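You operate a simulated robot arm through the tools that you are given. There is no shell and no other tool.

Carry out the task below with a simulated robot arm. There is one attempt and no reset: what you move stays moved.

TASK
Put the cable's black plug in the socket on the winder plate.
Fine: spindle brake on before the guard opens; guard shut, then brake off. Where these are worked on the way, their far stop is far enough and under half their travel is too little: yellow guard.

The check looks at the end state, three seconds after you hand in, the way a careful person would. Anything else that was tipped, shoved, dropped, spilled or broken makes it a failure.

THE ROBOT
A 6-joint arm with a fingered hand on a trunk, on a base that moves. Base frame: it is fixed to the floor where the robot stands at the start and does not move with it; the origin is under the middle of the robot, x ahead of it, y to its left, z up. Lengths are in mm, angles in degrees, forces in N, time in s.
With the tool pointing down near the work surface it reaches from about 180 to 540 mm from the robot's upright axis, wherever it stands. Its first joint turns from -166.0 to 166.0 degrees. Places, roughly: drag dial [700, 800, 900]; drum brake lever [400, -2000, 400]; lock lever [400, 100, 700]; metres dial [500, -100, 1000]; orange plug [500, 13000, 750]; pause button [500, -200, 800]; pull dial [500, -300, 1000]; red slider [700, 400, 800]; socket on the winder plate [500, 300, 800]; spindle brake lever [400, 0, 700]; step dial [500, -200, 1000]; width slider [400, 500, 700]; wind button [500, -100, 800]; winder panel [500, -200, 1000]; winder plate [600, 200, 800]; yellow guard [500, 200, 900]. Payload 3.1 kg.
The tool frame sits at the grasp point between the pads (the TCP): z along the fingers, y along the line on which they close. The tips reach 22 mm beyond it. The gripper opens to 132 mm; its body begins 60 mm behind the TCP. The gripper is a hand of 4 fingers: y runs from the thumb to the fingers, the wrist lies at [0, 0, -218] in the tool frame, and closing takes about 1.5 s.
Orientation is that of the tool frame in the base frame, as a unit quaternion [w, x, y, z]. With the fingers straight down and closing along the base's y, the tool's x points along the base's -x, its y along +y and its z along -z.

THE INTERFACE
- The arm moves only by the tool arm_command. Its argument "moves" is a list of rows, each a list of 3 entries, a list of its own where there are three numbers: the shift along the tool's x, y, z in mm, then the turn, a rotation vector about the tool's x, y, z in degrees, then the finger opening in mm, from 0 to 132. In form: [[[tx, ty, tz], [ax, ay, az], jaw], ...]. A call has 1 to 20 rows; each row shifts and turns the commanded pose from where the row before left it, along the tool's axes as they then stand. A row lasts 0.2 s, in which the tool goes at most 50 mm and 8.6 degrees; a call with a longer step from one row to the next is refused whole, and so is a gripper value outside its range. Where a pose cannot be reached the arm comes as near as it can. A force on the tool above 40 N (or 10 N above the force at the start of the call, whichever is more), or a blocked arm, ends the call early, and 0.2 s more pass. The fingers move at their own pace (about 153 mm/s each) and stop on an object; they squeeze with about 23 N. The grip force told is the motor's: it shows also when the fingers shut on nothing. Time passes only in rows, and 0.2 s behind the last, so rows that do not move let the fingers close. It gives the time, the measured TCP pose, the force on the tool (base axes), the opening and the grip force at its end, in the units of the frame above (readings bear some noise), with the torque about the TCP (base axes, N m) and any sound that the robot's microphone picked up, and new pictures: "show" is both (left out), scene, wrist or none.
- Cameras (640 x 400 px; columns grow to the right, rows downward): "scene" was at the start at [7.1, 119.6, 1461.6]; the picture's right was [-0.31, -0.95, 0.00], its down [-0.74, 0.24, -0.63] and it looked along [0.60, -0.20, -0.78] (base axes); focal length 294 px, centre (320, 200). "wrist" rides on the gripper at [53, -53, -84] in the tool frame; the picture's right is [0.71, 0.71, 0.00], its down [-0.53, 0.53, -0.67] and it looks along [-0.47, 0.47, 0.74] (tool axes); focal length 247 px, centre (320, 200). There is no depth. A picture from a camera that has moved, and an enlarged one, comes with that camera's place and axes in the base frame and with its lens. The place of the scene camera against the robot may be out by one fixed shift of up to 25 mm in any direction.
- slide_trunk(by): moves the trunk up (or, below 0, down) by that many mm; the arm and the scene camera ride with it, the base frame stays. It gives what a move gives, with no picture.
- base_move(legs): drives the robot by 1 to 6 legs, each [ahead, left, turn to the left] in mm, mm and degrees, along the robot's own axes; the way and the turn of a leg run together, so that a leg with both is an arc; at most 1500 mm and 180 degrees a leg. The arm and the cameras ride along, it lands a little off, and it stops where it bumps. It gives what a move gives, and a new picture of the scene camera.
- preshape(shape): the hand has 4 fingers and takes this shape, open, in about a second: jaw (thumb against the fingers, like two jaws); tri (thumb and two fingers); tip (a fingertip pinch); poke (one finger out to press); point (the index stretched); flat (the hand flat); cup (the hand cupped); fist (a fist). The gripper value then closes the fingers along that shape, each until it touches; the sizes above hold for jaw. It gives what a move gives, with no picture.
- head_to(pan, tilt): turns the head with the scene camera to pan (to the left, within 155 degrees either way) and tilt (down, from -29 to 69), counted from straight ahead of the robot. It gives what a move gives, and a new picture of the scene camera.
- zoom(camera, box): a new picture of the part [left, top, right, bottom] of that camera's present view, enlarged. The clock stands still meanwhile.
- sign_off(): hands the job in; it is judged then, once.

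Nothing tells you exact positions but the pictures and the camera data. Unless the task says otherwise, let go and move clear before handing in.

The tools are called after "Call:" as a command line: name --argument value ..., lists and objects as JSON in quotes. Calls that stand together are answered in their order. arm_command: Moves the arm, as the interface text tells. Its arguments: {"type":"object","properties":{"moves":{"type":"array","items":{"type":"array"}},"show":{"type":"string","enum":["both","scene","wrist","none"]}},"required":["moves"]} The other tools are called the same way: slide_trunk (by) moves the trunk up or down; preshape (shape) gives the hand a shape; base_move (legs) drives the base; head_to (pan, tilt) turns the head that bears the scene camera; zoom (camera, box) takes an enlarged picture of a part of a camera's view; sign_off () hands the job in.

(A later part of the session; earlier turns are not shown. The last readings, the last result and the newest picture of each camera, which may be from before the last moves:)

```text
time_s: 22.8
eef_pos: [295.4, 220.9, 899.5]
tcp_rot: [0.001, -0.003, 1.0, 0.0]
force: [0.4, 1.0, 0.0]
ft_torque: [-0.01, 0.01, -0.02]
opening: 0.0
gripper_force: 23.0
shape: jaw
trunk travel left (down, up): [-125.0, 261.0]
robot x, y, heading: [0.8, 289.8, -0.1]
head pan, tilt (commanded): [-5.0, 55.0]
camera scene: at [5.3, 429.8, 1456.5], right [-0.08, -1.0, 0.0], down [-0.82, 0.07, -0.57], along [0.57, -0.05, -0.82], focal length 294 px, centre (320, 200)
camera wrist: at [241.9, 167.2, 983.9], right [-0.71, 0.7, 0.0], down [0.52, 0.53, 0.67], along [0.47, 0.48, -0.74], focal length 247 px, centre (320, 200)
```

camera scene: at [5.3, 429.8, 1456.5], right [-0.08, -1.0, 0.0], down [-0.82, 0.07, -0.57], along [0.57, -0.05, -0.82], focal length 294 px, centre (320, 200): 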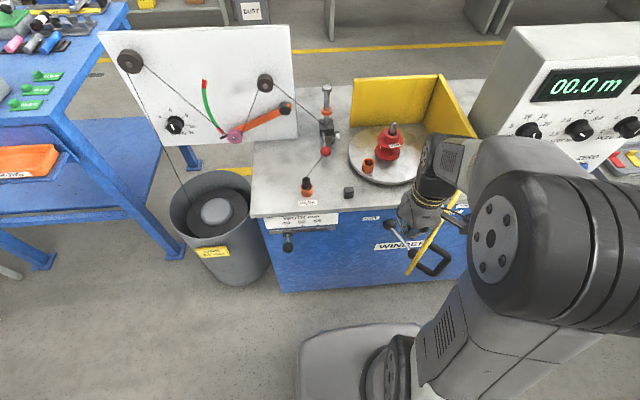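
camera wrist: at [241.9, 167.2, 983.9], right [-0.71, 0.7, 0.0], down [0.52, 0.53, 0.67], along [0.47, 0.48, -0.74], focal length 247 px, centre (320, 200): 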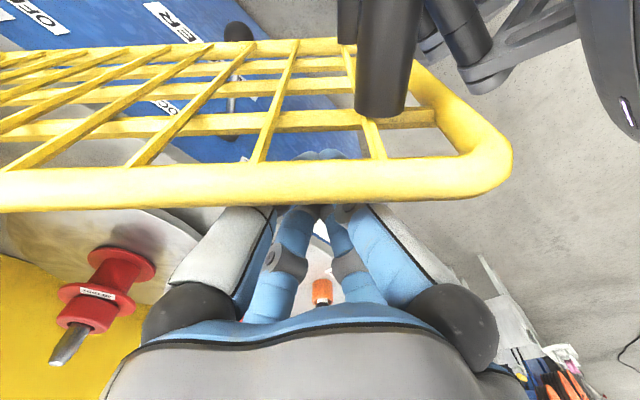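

The guard is at about 45 degrees and moving freely. I'll continue the arc towards its far stop.

Call:
arm_command --moves '[[[13, -10.5, 0], [0, 0, 0], 0], [[13, -10.5, 0], [0, 0, 0], 0], [[11, -12.5, 0], [0, 0, 0], 0], [[11, -12.5, 0], [0, 0, 0], 0], [[9.4, -13.8, 0], [0, 0, 0], 0], [[9.4, -13.8, 0], [0, 0, 0], 0], [[7.5, -14.9, 0], [0, 0, 0], 0], [[7.5, -14.9, 0], [0, 0, 0], 0]]'

```text
time_s: 24.6
eef_pos: [213.3, 116.4, 899.0]
tcp_rot: [0.002, -0.002, 1.0, 0.0]
force: [0.1, 0.0, -0.3]
ft_torque: [0.0, 0.02, 0.01]
opening: 0.0
gripper_force: 23.5
shape: jaw
trunk travel left (down, up): [-125.0, 261.0]
robot x, y, heading: [0.1, 293.3, -0.1]
head pan, tilt (commanded): [-5.0, 55.0]
camera scene: at [5.6, 429.7, 1456.5], right [-0.08, -1.0, 0.0], down [-0.82, 0.07, -0.57], along [0.57, -0.05, -0.82], focal length 294 px, centre (320, 200)
camera wrist: at [161.1, 62.7, 983.3], right [-0.71, 0.7, 0.0], down [0.52, 0.53, 0.67], along [0.47, 0.48, -0.74], focal length 247 px, centre (320, 200)
```

scene: 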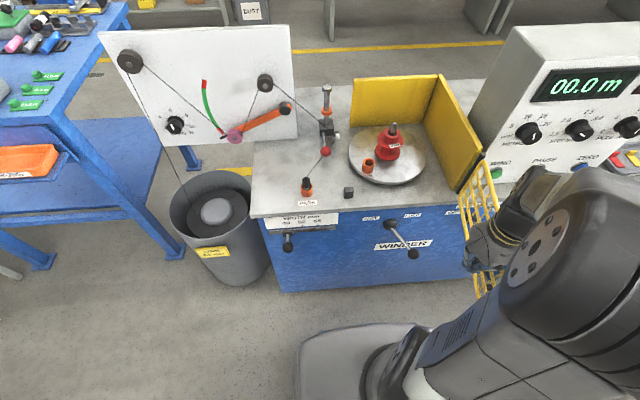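
wrist: 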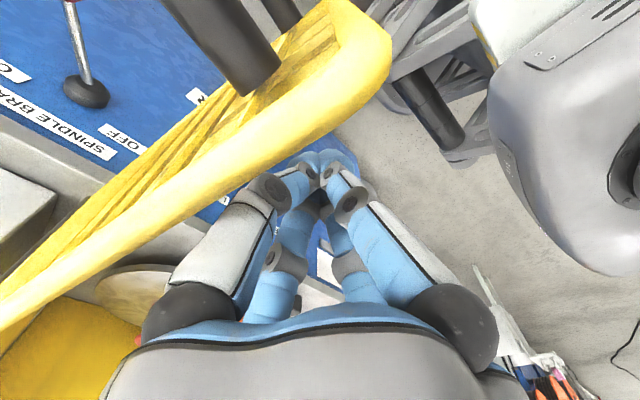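

The guard is at about 75 degrees and the target socket is now plainly visible. I'll continue towards the far stop.

Call:
arm_command --moves '[[[5.5, -15.7, 0], [0, 0, 0], 0], [[5.5, -15.7, 0], [0, 0, 0], 0], [[3.4, -16.3, 0], [0, 0, 0], 0], [[3.4, -16.3, 0], [0, 0, 0], 0], [[1.2, -10, 0], [0, 0, 0], 0], [[1.2, -10, 0], [0, 0, 0], 0]]'

```text
time_s: 26.0
eef_pos: [194.0, 33.4, 899.0]
tcp_rot: [0.001, -0.003, 1.0, -0.001]
force: [-0.1, 0.2, 0.2]
ft_torque: [-0.04, -0.01, -0.01]
opening: 0.0
gripper_force: 23.1
shape: jaw
trunk travel left (down, up): [-125.0, 261.0]
robot x, y, heading: [1.5, 292.4, -0.1]
head pan, tilt (commanded): [-5.0, 55.0]
camera scene: at [5.7, 429.6, 1456.5], right [-0.08, -1.0, 0.0], down [-0.82, 0.07, -0.57], along [0.57, -0.05, -0.82], focal length 294 px, centre (320, 200)
camera wrist: at [141.0, -21.0, 983.9], right [-0.71, 0.7, 0.0], down [0.52, 0.53, 0.67], along [0.47, 0.48, -0.74], focal length 247 px, centre (320, 200)
```

scene: 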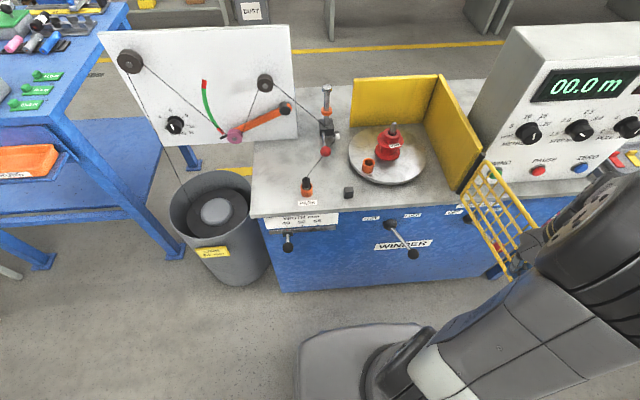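
wrist: 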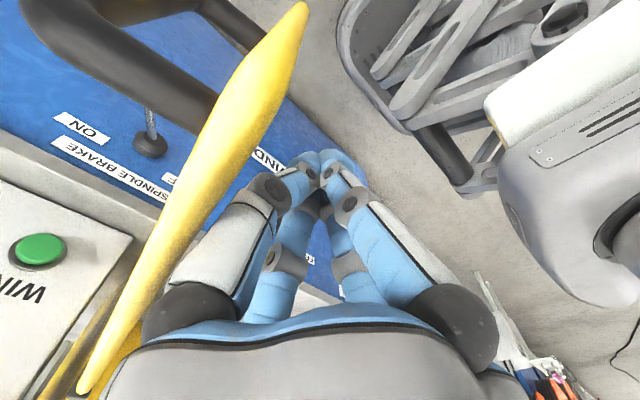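

The guard is past 90 degrees with no resistance yet. I'll ease on in small steps to find the far stop.

Call:
arm_command --moves '[[[0, -10, 0], [0, 0, 0], 0], [[0, -10, 0], [0, 0, 0], 0], [[-1, -10, 0], [0, 0, 0], 0], [[-1, -10, 0], [0, 0, 0], 0], [[-2, -8, 0], [0, 0, 0], 0], [[-2, -8, 0], [0, 0, 0], 0]]'

```text
time_s: 27.4
eef_pos: [199.6, -23.7, 901.1]
tcp_rot: [0.0, -0.002, 1.0, 0.0]
force: [-0.2, 0.1, 0.4]
ft_torque: [0.0, 0.0, -0.02]
opening: 0.0
gripper_force: 23.2
shape: jaw
trunk travel left (down, up): [-125.0, 261.0]
robot x, y, heading: [-1.5, 291.2, 0.3]
head pan, tilt (commanded): [-5.0, 55.0]
camera scene: at [5.7, 429.7, 1456.5], right [-0.08, -1.0, 0.0], down [-0.82, 0.07, -0.57], along [0.57, -0.05, -0.82], focal length 294 px, centre (320, 200)
camera wrist: at [147.2, -76.8, 983.6], right [-0.71, 0.7, 0.0], down [0.52, 0.53, 0.67], along [0.47, 0.48, -0.74], focal length 247 px, centre (320, 200)
```

scene: 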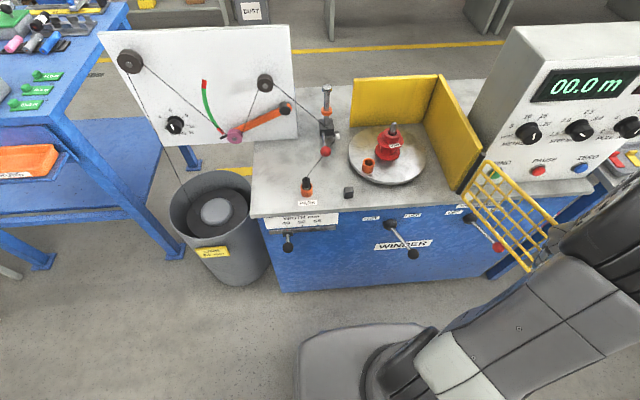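
wrist: 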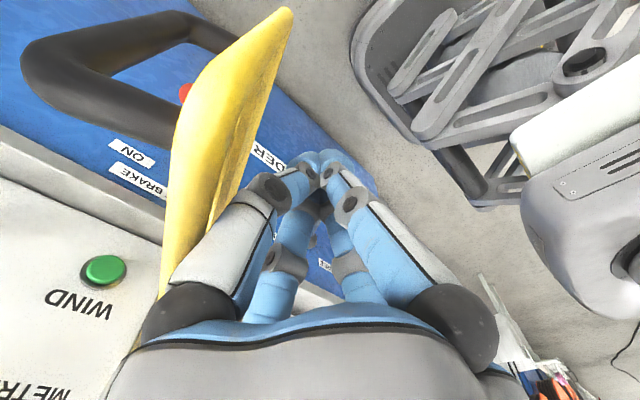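

Call:
arm_command --moves '[[[-2, -7, 0], [0, 0, 0], 0], [[-2, -7, 0], [0, 0, 0], 0], [[-2, -7, 0], [0, 0, 0], 0], [[-2, -7, 0], [0, 0, 0], 0]]'

```text
time_s: 28.4
eef_pos: [208.2, -51.9, 900.0]
tcp_rot: [0.001, -0.003, 1.0, 0.0]
force: [0.4, 0.4, 0.4]
ft_torque: [-0.05, -0.04, -0.03]
opening: 0.2
gripper_force: 23.3
shape: jaw
trunk travel left (down, up): [-125.0, 261.0]
robot x, y, heading: [0.2, 292.7, 0.2]
head pan, tilt (commanded): [-5.0, 55.0]
camera scene: at [5.7, 429.7, 1456.5], right [-0.08, -1.0, 0.0], down [-0.82, 0.07, -0.57], along [0.57, -0.05, -0.82], focal length 294 px, centre (320, 200)
camera wrist: at [155.4, -104.9, 983.7], right [-0.71, 0.7, 0.0], down [0.52, 0.53, 0.67], along [0.47, 0.47, -0.74], focal length 247 px, centre (320, 200)
```

scene: 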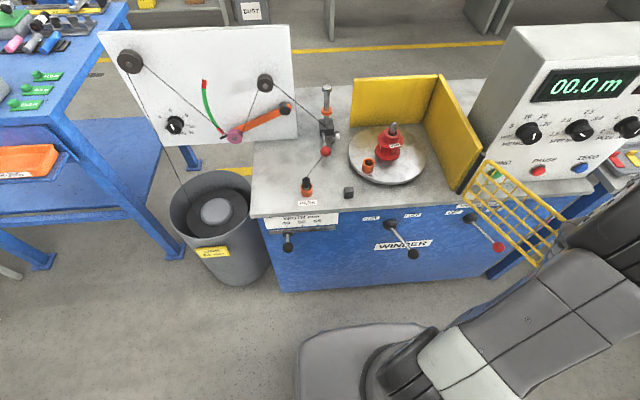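
wrist: 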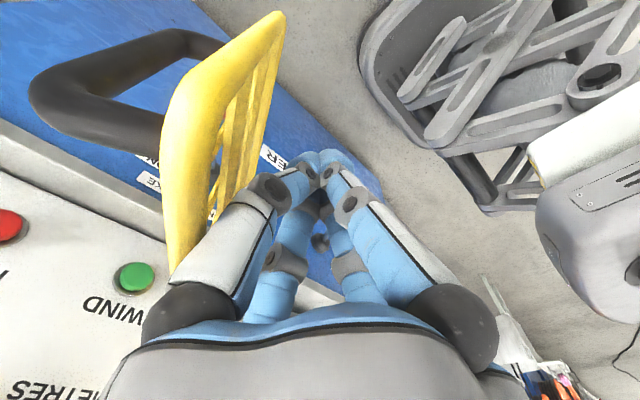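

Call:
arm_command --moves '[[[-4, -8, 0], [0, 0, 0], 0], [[-4, -8, 0], [0, 0, 0], 0], [[-4, -8, 0], [0, 0, 0], 0], [[-4, -8, 0], [0, 0, 0], 0]]'

```text
time_s: 29.4
eef_pos: [225.8, -82.9, 899.2]
tcp_rot: [0.001, -0.003, 1.0, 0.001]
force: [-0.4, 0.5, 0.1]
ft_torque: [-0.01, 0.02, 0.01]
opening: 0.1
gripper_force: 23.3
shape: jaw
trunk travel left (down, up): [-125.0, 261.0]
robot x, y, heading: [1.0, 295.5, 0.2]
head pan, tilt (commanded): [-5.0, 55.0]
camera scene: at [5.7, 429.7, 1456.5], right [-0.08, -1.0, 0.0], down [-0.82, 0.07, -0.57], along [0.57, -0.05, -0.82], focal length 294 px, centre (320, 200)
camera wrist: at [171.6, -136.5, 983.5], right [-0.71, 0.7, 0.0], down [0.52, 0.53, 0.67], along [0.47, 0.48, -0.74], focal length 247 px, centre (320, 200)
```

scene: 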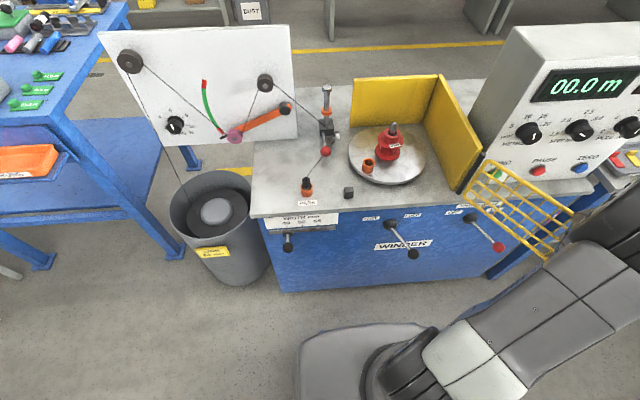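
wrist: 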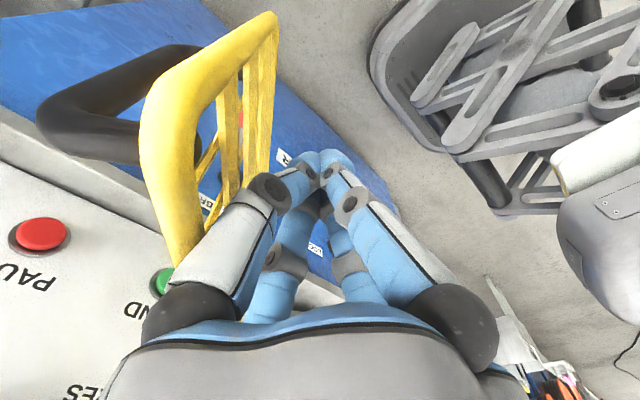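

The guard is now about 120 degrees open, far past the halfway point. I'll back away, rise, and check that it stays open.

Call:
arm_command --moves '[[[-5, 20, 0], [0, 0, 0], 0], [[0, 30, -20], [0, 0, 0], 0], [[0, 30, -35], [0, 0, 0], 0], [[0, 30, -35], [0, 0, 0], 0], [[0, 40, -20], [0, 0, 0], 0], [[-10, 45, 0], [0, 0, 0], 60], [[-10, 45, 0], [0, 0, 0], 60], [[-10, 45, 0], [0, 0, 0], 60]]'

Call:
base_move --legs '[[70, 20, 0]]'

```text
time_s: 31.2
eef_pos: [258.5, 205.0, 1010.7]
tcp_rot: [0.001, -0.002, 1.0, 0.0]
force: [0.0, 0.1, -0.4]
ft_torque: [0.0, -0.02, -0.01]
opening: 59.8
gripper_force: 0.0
shape: jaw
trunk travel left (down, up): [-125.0, 261.0]
robot x, y, heading: [-1.2, 294.7, 0.3]
head pan, tilt (commanded): [-5.0, 55.0]
camera scene: at [5.7, 430.4, 1456.4], right [-0.08, -1.0, 0.0], down [-0.82, 0.07, -0.57], along [0.57, -0.05, -0.82], focal length 294 px, centre (320, 200)
camera wrist: at [205.0, 150.5, 1094.2], right [-0.71, 0.7, 0.0], down [0.52, 0.53, 0.67], along [0.47, 0.47, -0.74], focal length 247 px, centre (320, 200)
```

scene: 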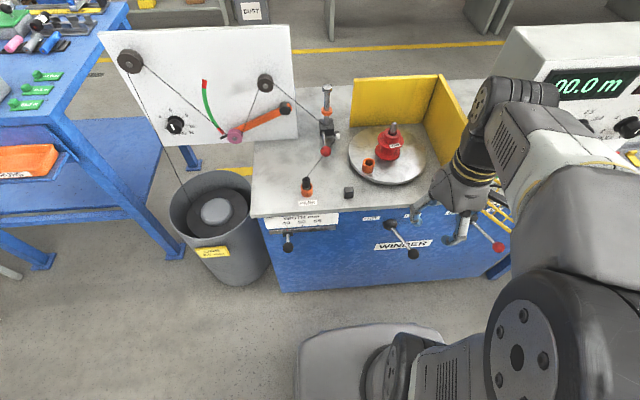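
wrist: 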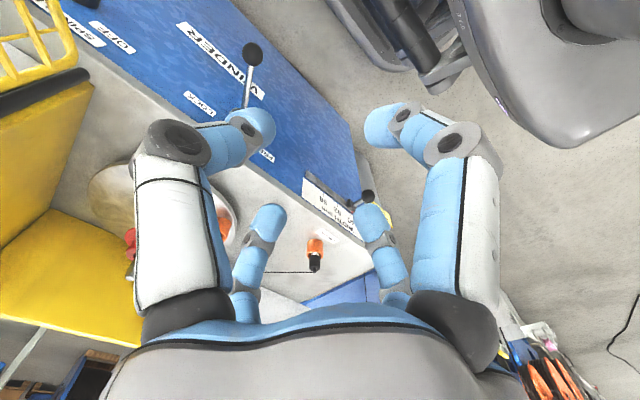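

```text
time_s: 32.2
eef_pos: [329.2, 223.8, 1010.0]
tcp_rot: [0.0, -0.003, 1.0, 0.0]
force: [1.1, 0.6, -0.6]
ft_torque: [-0.02, 0.04, -0.01]
opening: 59.8
gripper_force: 0.0
shape: jaw
trunk travel left (down, up): [-125.0, 261.0]
robot x, y, heading: [71.1, 311.6, 0.4]
head pan, tilt (commanded): [-5.0, 55.0]
camera scene: at [77.4, 450.8, 1456.4], right [-0.08, -1.0, 0.0], down [-0.82, 0.07, -0.57], along [0.57, -0.05, -0.82], focal length 294 px, centre (320, 200)
```

scene: 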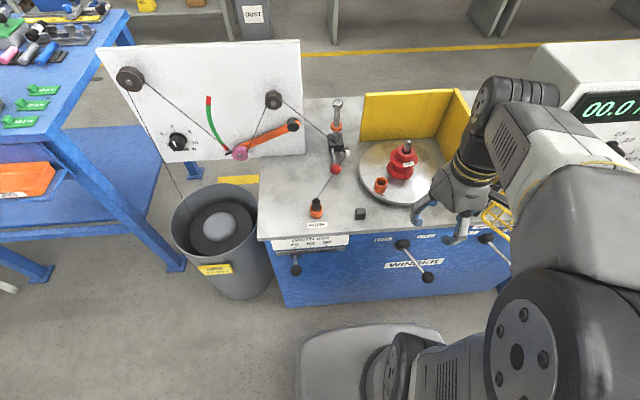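

The guard stays open, and I'm now close enough to reach both the plug and the socket. I'll study both up close.

Call:
zoom --camera "scene" --box '[290, 90, 420, 230]'

Call:
zoom --camera "scene" --box '[295, 185, 345, 225]'

Call:
zoom --camera "scene" --box '[355, 160, 405, 200]'

```text
2.86 times, centred on (355, 160) of scene
camera zoom: at [77.4, 450.8, 1456.4], right [-0.08, -1.0, 0.0], down [-0.82, 0.07, -0.57], along [0.57, -0.05, -0.82], focal length 839 px, centre (220, 314)
```

zoom: 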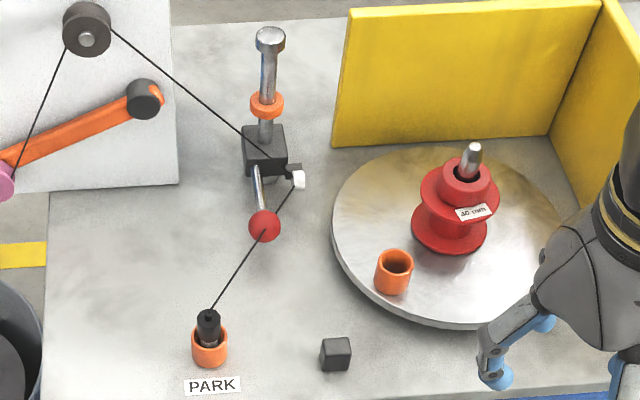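

```text
10.00 times, centred on (320, 205) of scene
camera zoom: at [77.4, 450.8, 1456.4], right [-0.08, -1.0, 0.0], down [-0.82, 0.07, -0.57], along [0.57, -0.05, -0.82], focal length 2936 px, centre (320, 150)
```

zoom: 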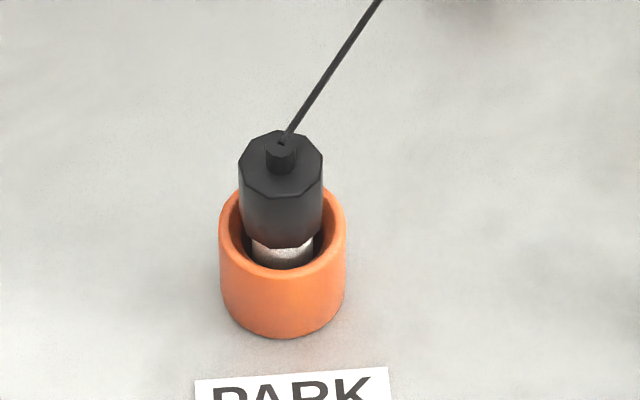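

```text
10.00 times, centred on (380, 180) of scene
camera zoom: at [77.4, 450.8, 1456.4], right [-0.08, -1.0, 0.0], down [-0.82, 0.07, -0.57], along [0.57, -0.05, -0.82], focal length 2936 px, centre (-280, 400)
```

zoom: 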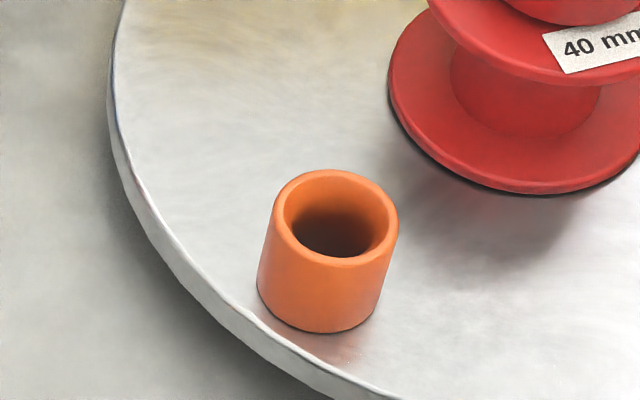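

The plug has a black body about 21 mm across on a silver pin, seated in a cup like the target one. The cable leaves its top towards the white guide near [650, 328]. I'll go above the plug with the hand half open and turned slightly, so the cable passes between the digits.

Call:
arm_command --moves '[[[-27, 33.5, 5], [0, 0, 0], 70], [[-27, 33.5, 5], [0, 0, 0], 70], [[-27, 33.5, 5], [0, 0, 0], 70], [[-27, 33.5, 5], [0, 0, 0], 70], [[-27, 33.5, 10], [0, 0, 0], 70], [[-28, 33.5, 20], [0, 0, 0], 70], [[0, 0, 0], [0, 0, -6.75], 70], [[0, 0, 0], [0, 0, -6.75], 70]]'

Call:
zoom --camera "wrist" --box '[220, 100, 420, 230]'

```text
time_s: 34.0
eef_pos: [491.1, 425.5, 961.3]
tcp_rot: [0.001, -0.12, 0.993, 0.0]
force: [0.5, 0.3, -0.1]
ft_torque: [0.01, 0.02, 0.01]
opening: 69.7
gripper_force: 0.1
shape: jaw
trunk travel left (down, up): [-125.0, 261.0]
robot x, y, heading: [68.8, 313.0, 0.3]
head pan, tilt (commanded): [-5.0, 55.0]
camera scene: at [75.9, 450.5, 1456.5], right [-0.08, -1.0, 0.0], down [-0.82, 0.07, -0.57], along [0.57, -0.05, -0.82], focal length 294 px, centre (320, 200)
camera wrist: at [451.4, 360.7, 1044.2], right [-0.86, 0.52, 0.0], down [0.38, 0.64, 0.67], along [0.35, 0.57, -0.74], focal length 247 px, centre (320, 200)
```

scene: 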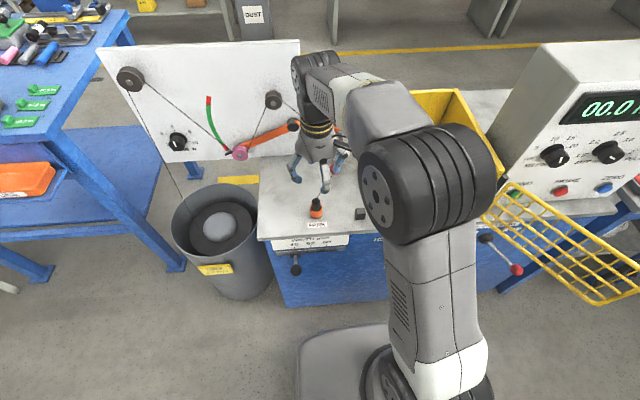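
wrist: 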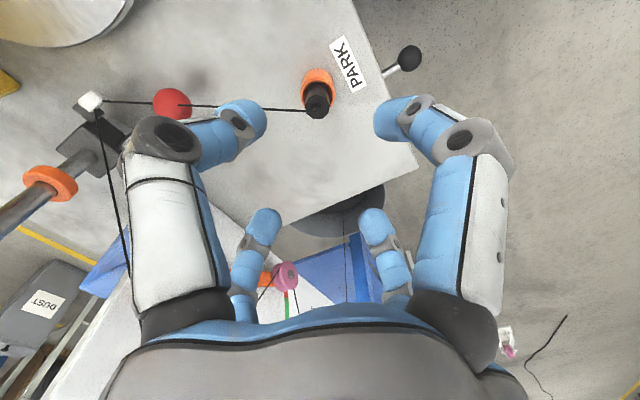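

```text
3.08 times, centred on (320, 165) of wrist
camera zoom: at [451.4, 360.7, 1044.2], right [-0.86, 0.52, 0.0], down [0.38, 0.64, 0.67], along [0.35, 0.57, -0.74], focal length 760 px, centre (320, 308)
```

zoom: 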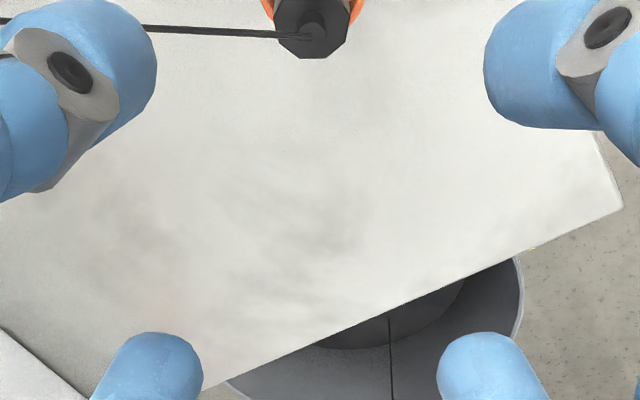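

The plug sits almost on the tool axis, within a few mm. I'll correct slightly, descend to z = 900 and look again.

Call:
arm_command --moves '[[[-4.7, 2.4, 20], [0, 0, 0], 70], [[0, 0, 20], [0, 0, 0], 70], [[0, 0, 21], [0, 0, 0], 70]]'

Call:
zoom --camera "wrist" --box '[220, 60, 420, 230]'

```text
time_s: 34.8
eef_pos: [494.9, 429.4, 899.5]
tcp_rot: [0.001, -0.12, 0.993, 0.0]
force: [0.3, 0.1, 0.1]
ft_torque: [0.02, 0.0, -0.03]
opening: 69.2
gripper_force: 0.2
shape: jaw
trunk travel left (down, up): [-125.0, 261.0]
robot x, y, heading: [71.3, 315.5, 0.1]
head pan, tilt (commanded): [-5.0, 55.0]
camera scene: at [76.0, 450.4, 1456.5], right [-0.08, -1.0, 0.0], down [-0.82, 0.07, -0.57], along [0.57, -0.05, -0.82], focal length 294 px, centre (320, 200)
camera wrist: at [455.6, 365.0, 982.8], right [-0.86, 0.52, 0.0], down [0.38, 0.64, 0.67], along [0.35, 0.57, -0.74], focal length 247 px, centre (320, 200)
```

scene: 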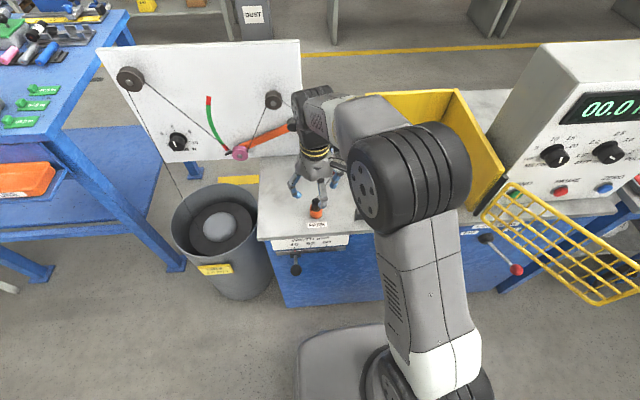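
wrist: 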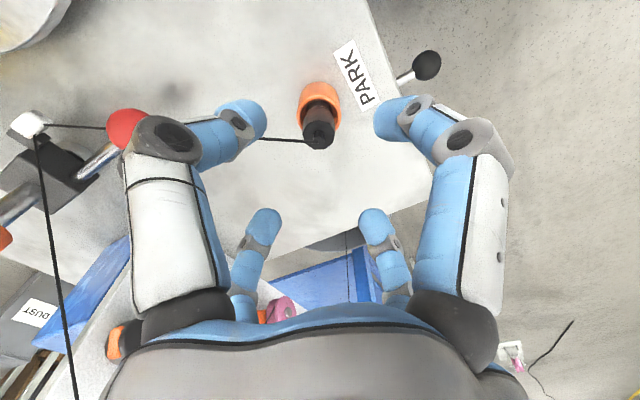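

```text
2.35 times, centred on (320, 145) of wrist
camera zoom: at [455.6, 365.0, 982.8], right [-0.86, 0.52, 0.0], down [0.38, 0.64, 0.67], along [0.35, 0.57, -0.74], focal length 581 px, centre (320, 329)
```

zoom: 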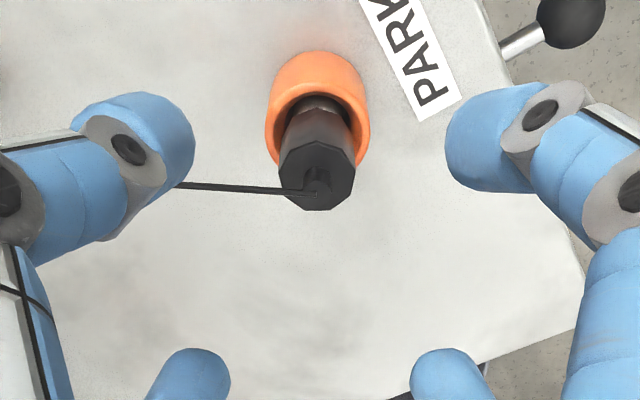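

The plug and cable line up well, with the cable midway between two digits. I estimate the body spans z 816 to 838 with the cup rim at about 810. I'll descend to about z = 846 around it.

Call:
arm_command --moves '[[[0, 0, 18], [0, 0, 0], 70], [[0, 0, 18], [0, 0, 0], 70], [[0, 0, 17], [0, 0, 0], 60]]'

Call:
zoom --camera "wrist" --box '[220, 110, 420, 260]'

Call:
zoom --camera "scene" --box '[280, 150, 360, 230]'

```text
time_s: 35.6
eef_pos: [494.9, 429.7, 845.8]
tcp_rot: [0.001, -0.121, 0.993, 0.0]
force: [-1.0, -0.8, 0.6]
ft_torque: [-0.04, 0.0, -0.01]
opening: 60.4
gripper_force: 0.1
shape: jaw
trunk travel left (down, up): [-125.0, 261.0]
robot x, y, heading: [70.3, 310.5, 0.2]
head pan, tilt (commanded): [-5.0, 55.0]
camera scene: at [75.9, 450.4, 1456.5], right [-0.08, -1.0, 0.0], down [-0.82, 0.07, -0.57], along [0.57, -0.05, -0.82], focal length 294 px, centre (320, 200)
camera wrist: at [455.0, 364.6, 930.2], right [-0.85, 0.52, 0.0], down [0.38, 0.64, 0.67], along [0.35, 0.57, -0.74], focal length 247 px, centre (320, 200)
```

scene: 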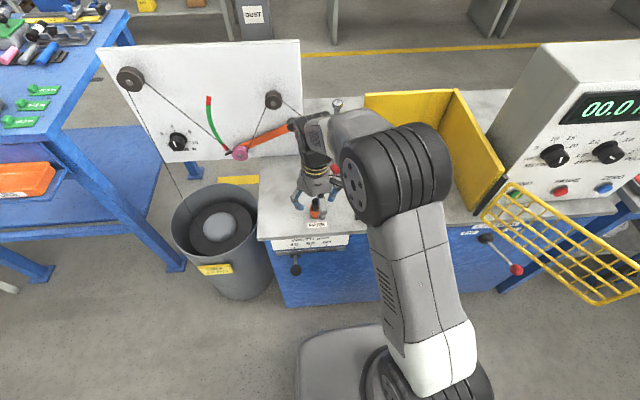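
wrist: 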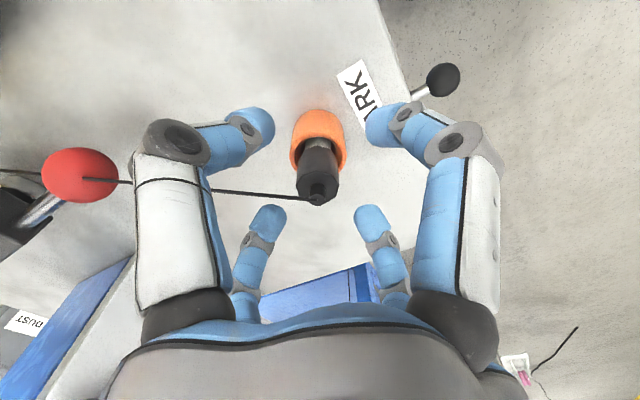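

```text
2.67 times, centred on (320, 185) of wrist
camera zoom: at [455.0, 364.6, 930.2], right [-0.85, 0.52, 0.0], down [0.38, 0.64, 0.67], along [0.35, 0.57, -0.74], focal length 659 px, centre (320, 240)
```

zoom: 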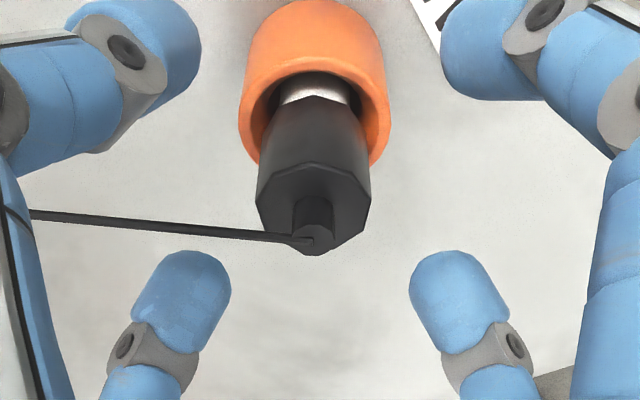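

```text
5.00 times, centred on (320, 190) of scene
camera zoom: at [75.9, 450.4, 1456.5], right [-0.08, -1.0, 0.0], down [-0.82, 0.07, -0.57], along [0.57, -0.05, -0.82], focal length 1468 px, centre (320, 250)
```

zoom: 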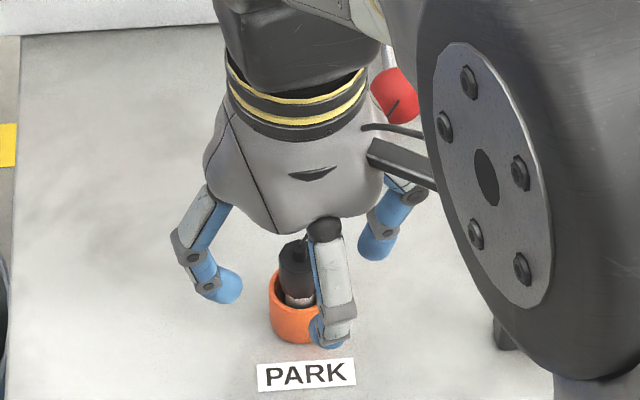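

The plug's tip is right at the grasp point, with the cable clear between the digits. I'll lower 2 mm and close on the black body.

Call:
arm_command --moves '[[[0, 0, 2], [0, 0, 0], 40], [[0, 0, 0], [0, 0, 0], 25], [[0, 0, 0], [0, 0, 0], 0], [[0, 0, 0], [0, 0, 0], 0], [[0, 0, 0], [0, 0, 0], 0], [[0, 0, 0], [0, 0, 0], 0]]'

Call:
zoom --camera "wrist" --box '[220, 110, 420, 260]'

Call:
zoom --camera "scene" --box '[290, 170, 350, 230]'

```text
time_s: 37.0
eef_pos: [494.6, 428.7, 845.0]
tcp_rot: [0.001, -0.121, 0.993, 0.0]
force: [-0.3, -1.1, -0.2]
ft_torque: [-0.02, 0.02, 0.01]
opening: 14.2
gripper_force: 23.2
shape: jaw
trunk travel left (down, up): [-125.0, 261.0]
robot x, y, heading: [69.5, 311.2, 0.2]
head pan, tilt (commanded): [-5.0, 55.0]
camera scene: at [75.8, 450.3, 1456.5], right [-0.08, -1.0, 0.0], down [-0.82, 0.07, -0.57], along [0.57, -0.05, -0.82], focal length 294 px, centre (320, 200)
camera wrist: at [455.0, 364.4, 928.4], right [-0.85, 0.52, 0.0], down [0.38, 0.64, 0.67], along [0.35, 0.57, -0.74], focal length 247 px, centre (320, 200)
```

scene: 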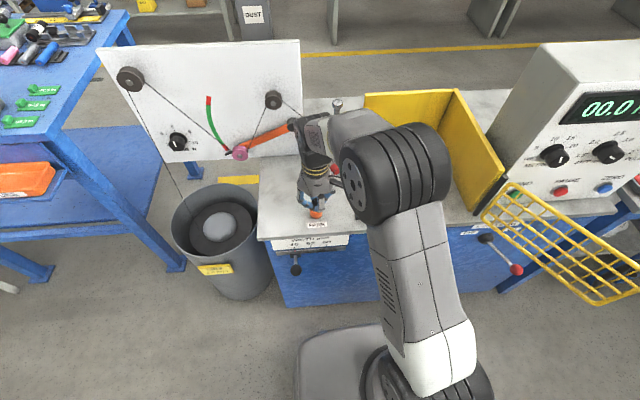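
wrist: 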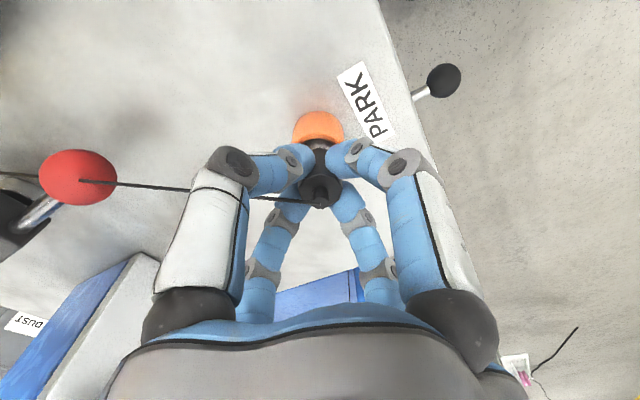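

```text
2.67 times, centred on (320, 185) of wrist
camera zoom: at [455.0, 364.4, 928.4], right [-0.85, 0.52, 0.0], down [0.38, 0.64, 0.67], along [0.35, 0.57, -0.74], focal length 659 px, centre (320, 240)
```

zoom: 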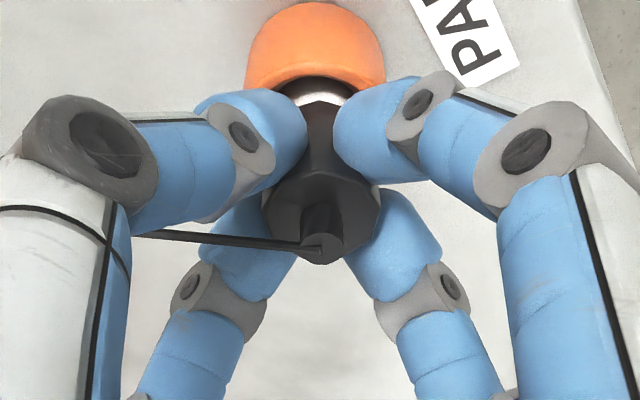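

```text
6.67 times, centred on (320, 200) of scene
camera zoom: at [75.8, 450.3, 1456.5], right [-0.08, -1.0, 0.0], down [-0.82, 0.07, -0.57], along [0.57, -0.05, -0.82], focal length 1957 px, centre (320, 200)
```

zoom: 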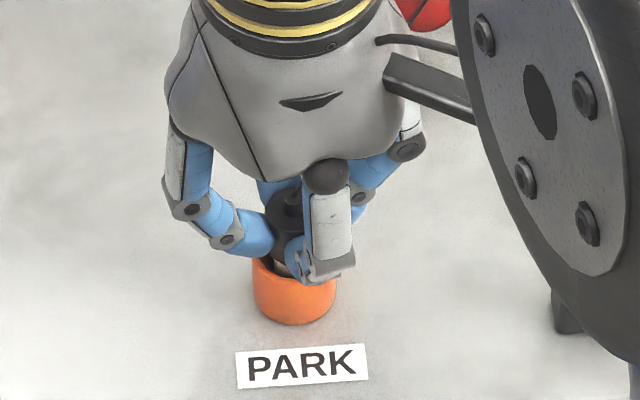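

I have a firm grip on the plug body, centred on the tool axis. I'll lift straight up out of the PARK cup.

Call:
arm_command --moves '[[[0, 0, -5], [0, 0, 0], 0], [[0, 0, -8], [0, 0, 0], 0], [[0, 0, -12], [0, 0, 0], 0], [[0, 0, -15], [0, 0, 0], 0], [[0, 0, -20], [0, 0, 0], 0], [[0, 0, -20], [0, 0, 0], 0]]'

Call:
zoom --camera "wrist" --box '[220, 110, 420, 260]'

Call:
zoom --camera "scene" --box '[280, 130, 360, 230]'

```text
time_s: 38.4
eef_pos: [493.2, 427.7, 923.9]
tcp_rot: [-0.001, -0.12, 0.993, 0.0]
force: [0.1, 0.9, -0.1]
ft_torque: [0.0, -0.01, 0.01]
opening: 13.9
gripper_force: 22.7
shape: jaw
trunk travel left (down, up): [-125.0, 261.0]
robot x, y, heading: [67.4, 313.3, 0.1]
head pan, tilt (commanded): [-5.0, 55.0]
camera scene: at [75.6, 450.3, 1456.5], right [-0.08, -1.0, 0.0], down [-0.82, 0.07, -0.57], along [0.57, -0.05, -0.82], focal length 294 px, centre (320, 200)
camera wrist: at [455.2, 363.7, 1008.1], right [-0.85, 0.52, 0.0], down [0.39, 0.64, 0.67], along [0.35, 0.57, -0.74], focal length 247 px, centre (320, 200)
```

scene: 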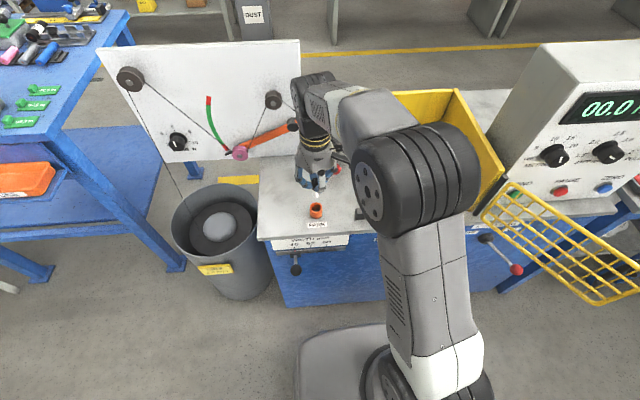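
wrist: 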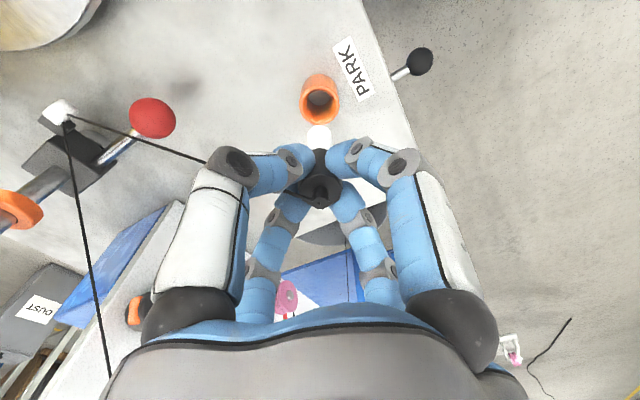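

```text
2.67 times, centred on (320, 185) of wrist
camera zoom: at [455.2, 363.7, 1008.1], right [-0.85, 0.52, 0.0], down [0.39, 0.64, 0.67], along [0.35, 0.57, -0.74], focal length 659 px, centre (320, 240)
```

zoom: 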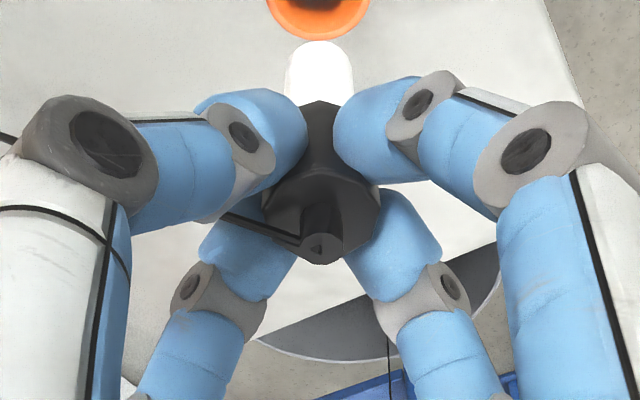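

```text
4.00 times, centred on (320, 180) of scene
camera zoom: at [75.6, 450.3, 1456.5], right [-0.08, -1.0, 0.0], down [-0.82, 0.07, -0.57], along [0.57, -0.05, -0.82], focal length 1174 px, centre (320, 280)
```

zoom: 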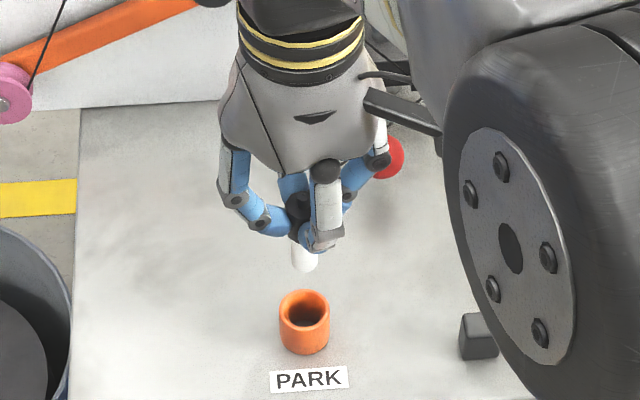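

The plug came out cleanly with its pale pin visible. I'll use the empty PARK cup's place in this view as a reference for aligning over the target.

Call:
zoom --camera "wrist" --box '[270, 60, 370, 160]'

```text
4.00 times, centred on (320, 110) of wrist
camera zoom: at [455.2, 363.7, 1008.1], right [-0.85, 0.52, 0.0], down [0.39, 0.64, 0.67], along [0.35, 0.57, -0.74], focal length 988 px, centre (320, 560)
```

zoom: 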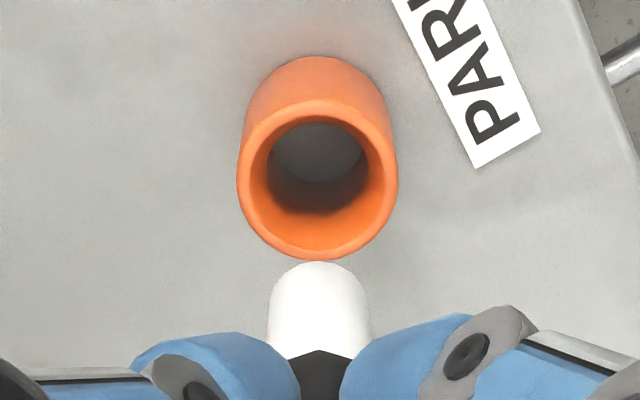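

The cup's bore is about 21 mm and the pin about 16 mm, so I have roughly 2 mm of slack. When seated the grasp point is about 36 mm above the rim. I'll carry the plug at height to above the target, near [544, 254], turning so the cable and spool fall between digits.

Call:
arm_command --moves '[[[0, 0, -7], [0, 0, 8], 0], [[0, 0, -7], [0, 0, 8], 0], [[0, 0, -7], [0, 0, 7.8], 0], [[-16, -32.5, 0], [0, 0, 0], 0], [[-16, -32.5, 0], [0, 0, 0], 0], [[-16, -32.5, 0], [0, 0, 0], 0], [[-16, -32.5, 0], [0, 0, 0], 0], [[-16, -32.5, 0], [0, 0, 0], 0]]'

Call:
zoom --camera "wrist" --box '[260, 60, 380, 160]'

```text
time_s: 40.2
eef_pos: [545.9, 253.2, 945.1]
tcp_rot: [0.001, 0.087, 0.996, 0.0]
force: [-0.6, -0.1, -0.2]
ft_torque: [0.01, 0.0, 0.0]
opening: 13.6
gripper_force: 22.4
shape: jaw
trunk travel left (down, up): [-125.0, 261.0]
robot x, y, heading: [71.7, 311.8, 0.3]
head pan, tilt (commanded): [-5.0, 55.0]
camera scene: at [76.1, 449.7, 1456.5], right [-0.08, -1.0, 0.0], down [-0.82, 0.07, -0.57], along [0.57, -0.05, -0.82], focal length 294 px, centre (320, 200)
camera wrist: at [483.4, 209.9, 1028.8], right [-0.57, 0.82, 0.0], down [0.61, 0.43, 0.67], along [0.55, 0.38, -0.74], focal length 247 px, centre (320, 200)
```

scene: 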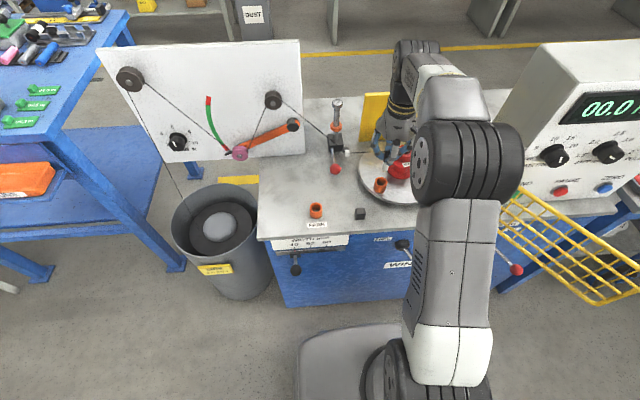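
wrist: 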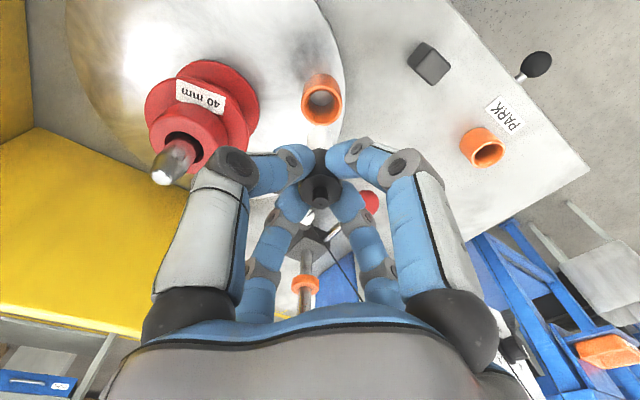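

```text
4.00 times, centred on (320, 110) of wrist
camera zoom: at [483.4, 209.9, 1028.8], right [-0.57, 0.82, 0.0], down [0.61, 0.43, 0.67], along [0.55, 0.38, -0.74], focal length 988 px, centre (320, 560)
```

zoom: 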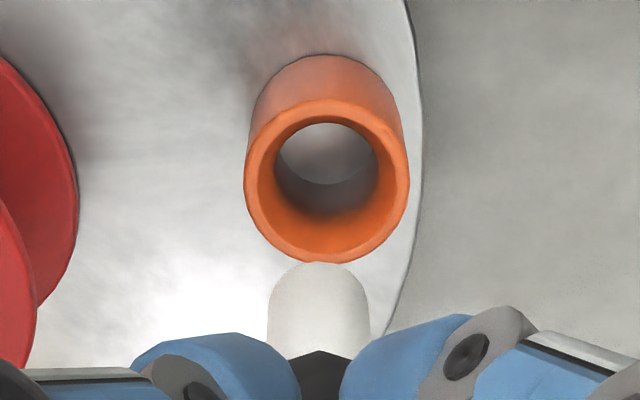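

The view over the target is almost identical to the PARK reference, with an offset of only about 1.7 mm. The target rim is at about z = 836. I'll correct and descend until the pin is just above the rim.

Call:
arm_command --moves '[[[1.6, 0.6, 12], [0, 0, 0], 0], [[0, 0, 12], [0, 0, 0], 0], [[0, 0, 10], [0, 0, 0], 0]]'

Call:
zoom --camera "wrist" --box '[260, 80, 380, 180]'

Call:
zoom --camera "scene" --box '[350, 130, 420, 200]'

```text
time_s: 41.0
eef_pos: [543.5, 255.0, 911.2]
tcp_rot: [0.001, 0.088, 0.996, 0.0]
force: [1.1, 2.1, -0.3]
ft_torque: [0.0, 0.03, -0.02]
opening: 13.8
gripper_force: 23.1
shape: jaw
trunk travel left (down, up): [-125.0, 261.0]
robot x, y, heading: [69.3, 314.1, 0.2]
head pan, tilt (commanded): [-5.0, 55.0]
camera scene: at [75.9, 450.3, 1456.5], right [-0.08, -1.0, 0.0], down [-0.82, 0.07, -0.57], along [0.57, -0.05, -0.82], focal length 294 px, centre (320, 200)
camera wrist: at [481.7, 211.6, 994.9], right [-0.57, 0.82, 0.0], down [0.61, 0.43, 0.67], along [0.55, 0.38, -0.74], focal length 247 px, centre (320, 200)
```

scene: 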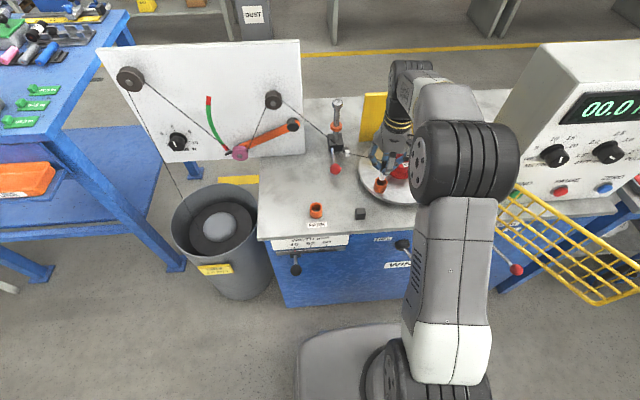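
wrist: 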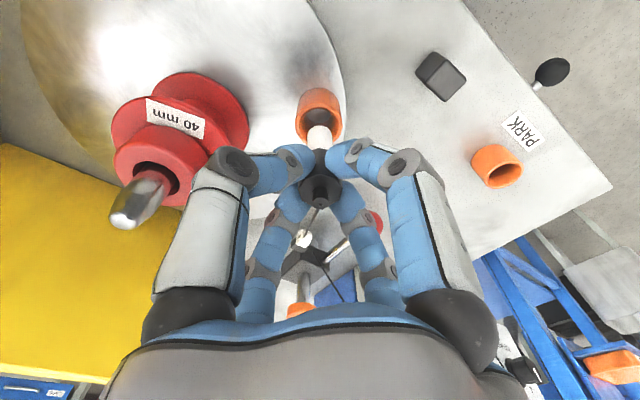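

```text
4.00 times, centred on (320, 130) of wrist
camera zoom: at [481.7, 211.6, 994.9], right [-0.57, 0.82, 0.0], down [0.61, 0.43, 0.67], along [0.55, 0.38, -0.74], focal length 988 px, centre (320, 480)
```

zoom: 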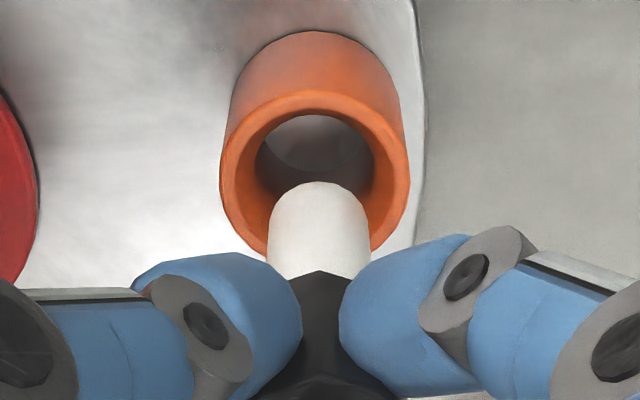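

```text
5.71 times, centred on (385, 165) of scene
camera zoom: at [75.9, 450.3, 1456.5], right [-0.08, -1.0, 0.0], down [-0.82, 0.07, -0.57], along [0.57, -0.05, -0.82], focal length 1678 px, centre (-51, 400)
```

zoom: 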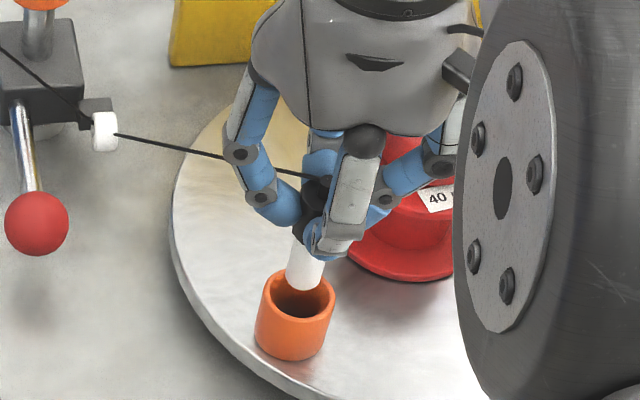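

The pin is now nearly concentric with the cup, within about 1 mm. I'll make a tiny correction and descend to just above the rim for a last check.

Call:
arm_command --moves '[[[-0.8, 0, 5], [0, 0, 0], 0], [[0, 0, 5], [0, 0, 0], 0]]'

Call:
zoom --camera "wrist" --box '[260, 80, 380, 180]'

Call:
zoom --camera "scene" --box '[360, 160, 410, 200]'

```text
time_s: 41.6
eef_pos: [545.3, 255.8, 900.7]
tcp_rot: [0.001, 0.087, 0.996, -0.001]
force: [0.2, 0.6, -0.4]
ft_torque: [-0.01, -0.02, -0.05]
opening: 13.5
gripper_force: 23.7
shape: jaw
trunk travel left (down, up): [-125.0, 261.0]
robot x, y, heading: [67.2, 312.2, 0.0]
head pan, tilt (commanded): [-5.0, 55.0]
camera scene: at [75.8, 450.3, 1456.5], right [-0.08, -1.0, 0.0], down [-0.82, 0.07, -0.57], along [0.57, -0.05, -0.82], focal length 294 px, centre (320, 200)
camera wrist: at [482.3, 212.0, 985.1], right [-0.57, 0.82, 0.0], down [0.61, 0.43, 0.67], along [0.55, 0.38, -0.74], focal length 247 px, centre (320, 200)
```

scene: 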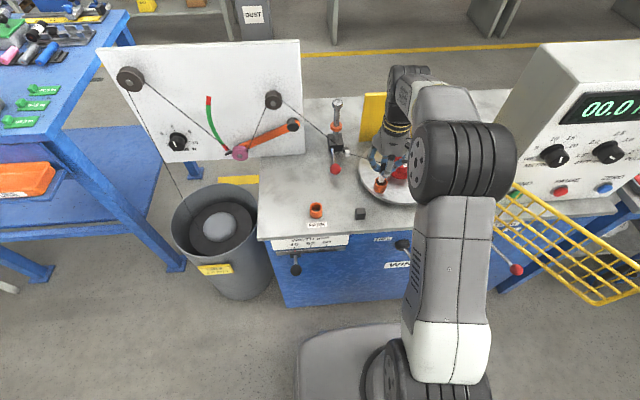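
wrist: 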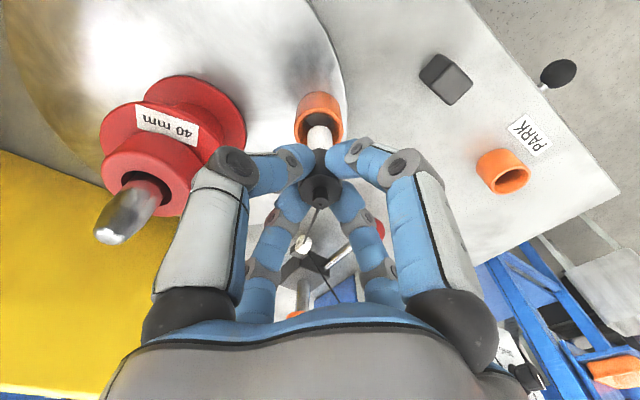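

```text
4.00 times, centred on (320, 130) of wrist
camera zoom: at [482.3, 212.0, 985.1], right [-0.57, 0.82, 0.0], down [0.61, 0.43, 0.67], along [0.55, 0.38, -0.74], focal length 988 px, centre (320, 480)
```

zoom: 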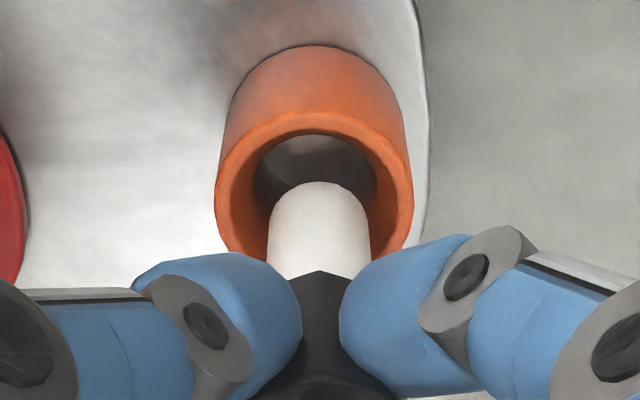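

```text
10.00 times, centred on (385, 180) of scene
camera zoom: at [75.8, 450.3, 1456.5], right [-0.08, -1.0, 0.0], down [-0.82, 0.07, -0.57], along [0.57, -0.05, -0.82], focal length 2936 px, centre (-330, 400)
```

zoom: 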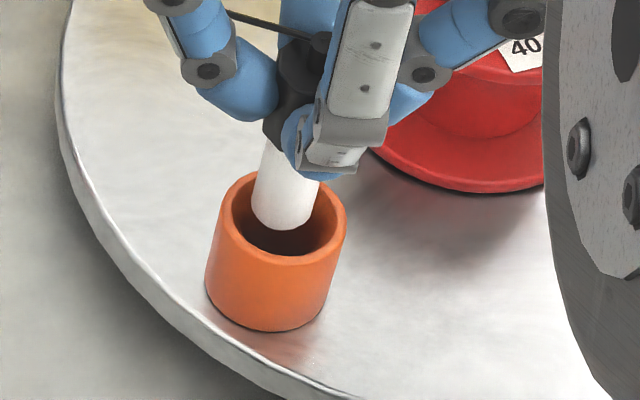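

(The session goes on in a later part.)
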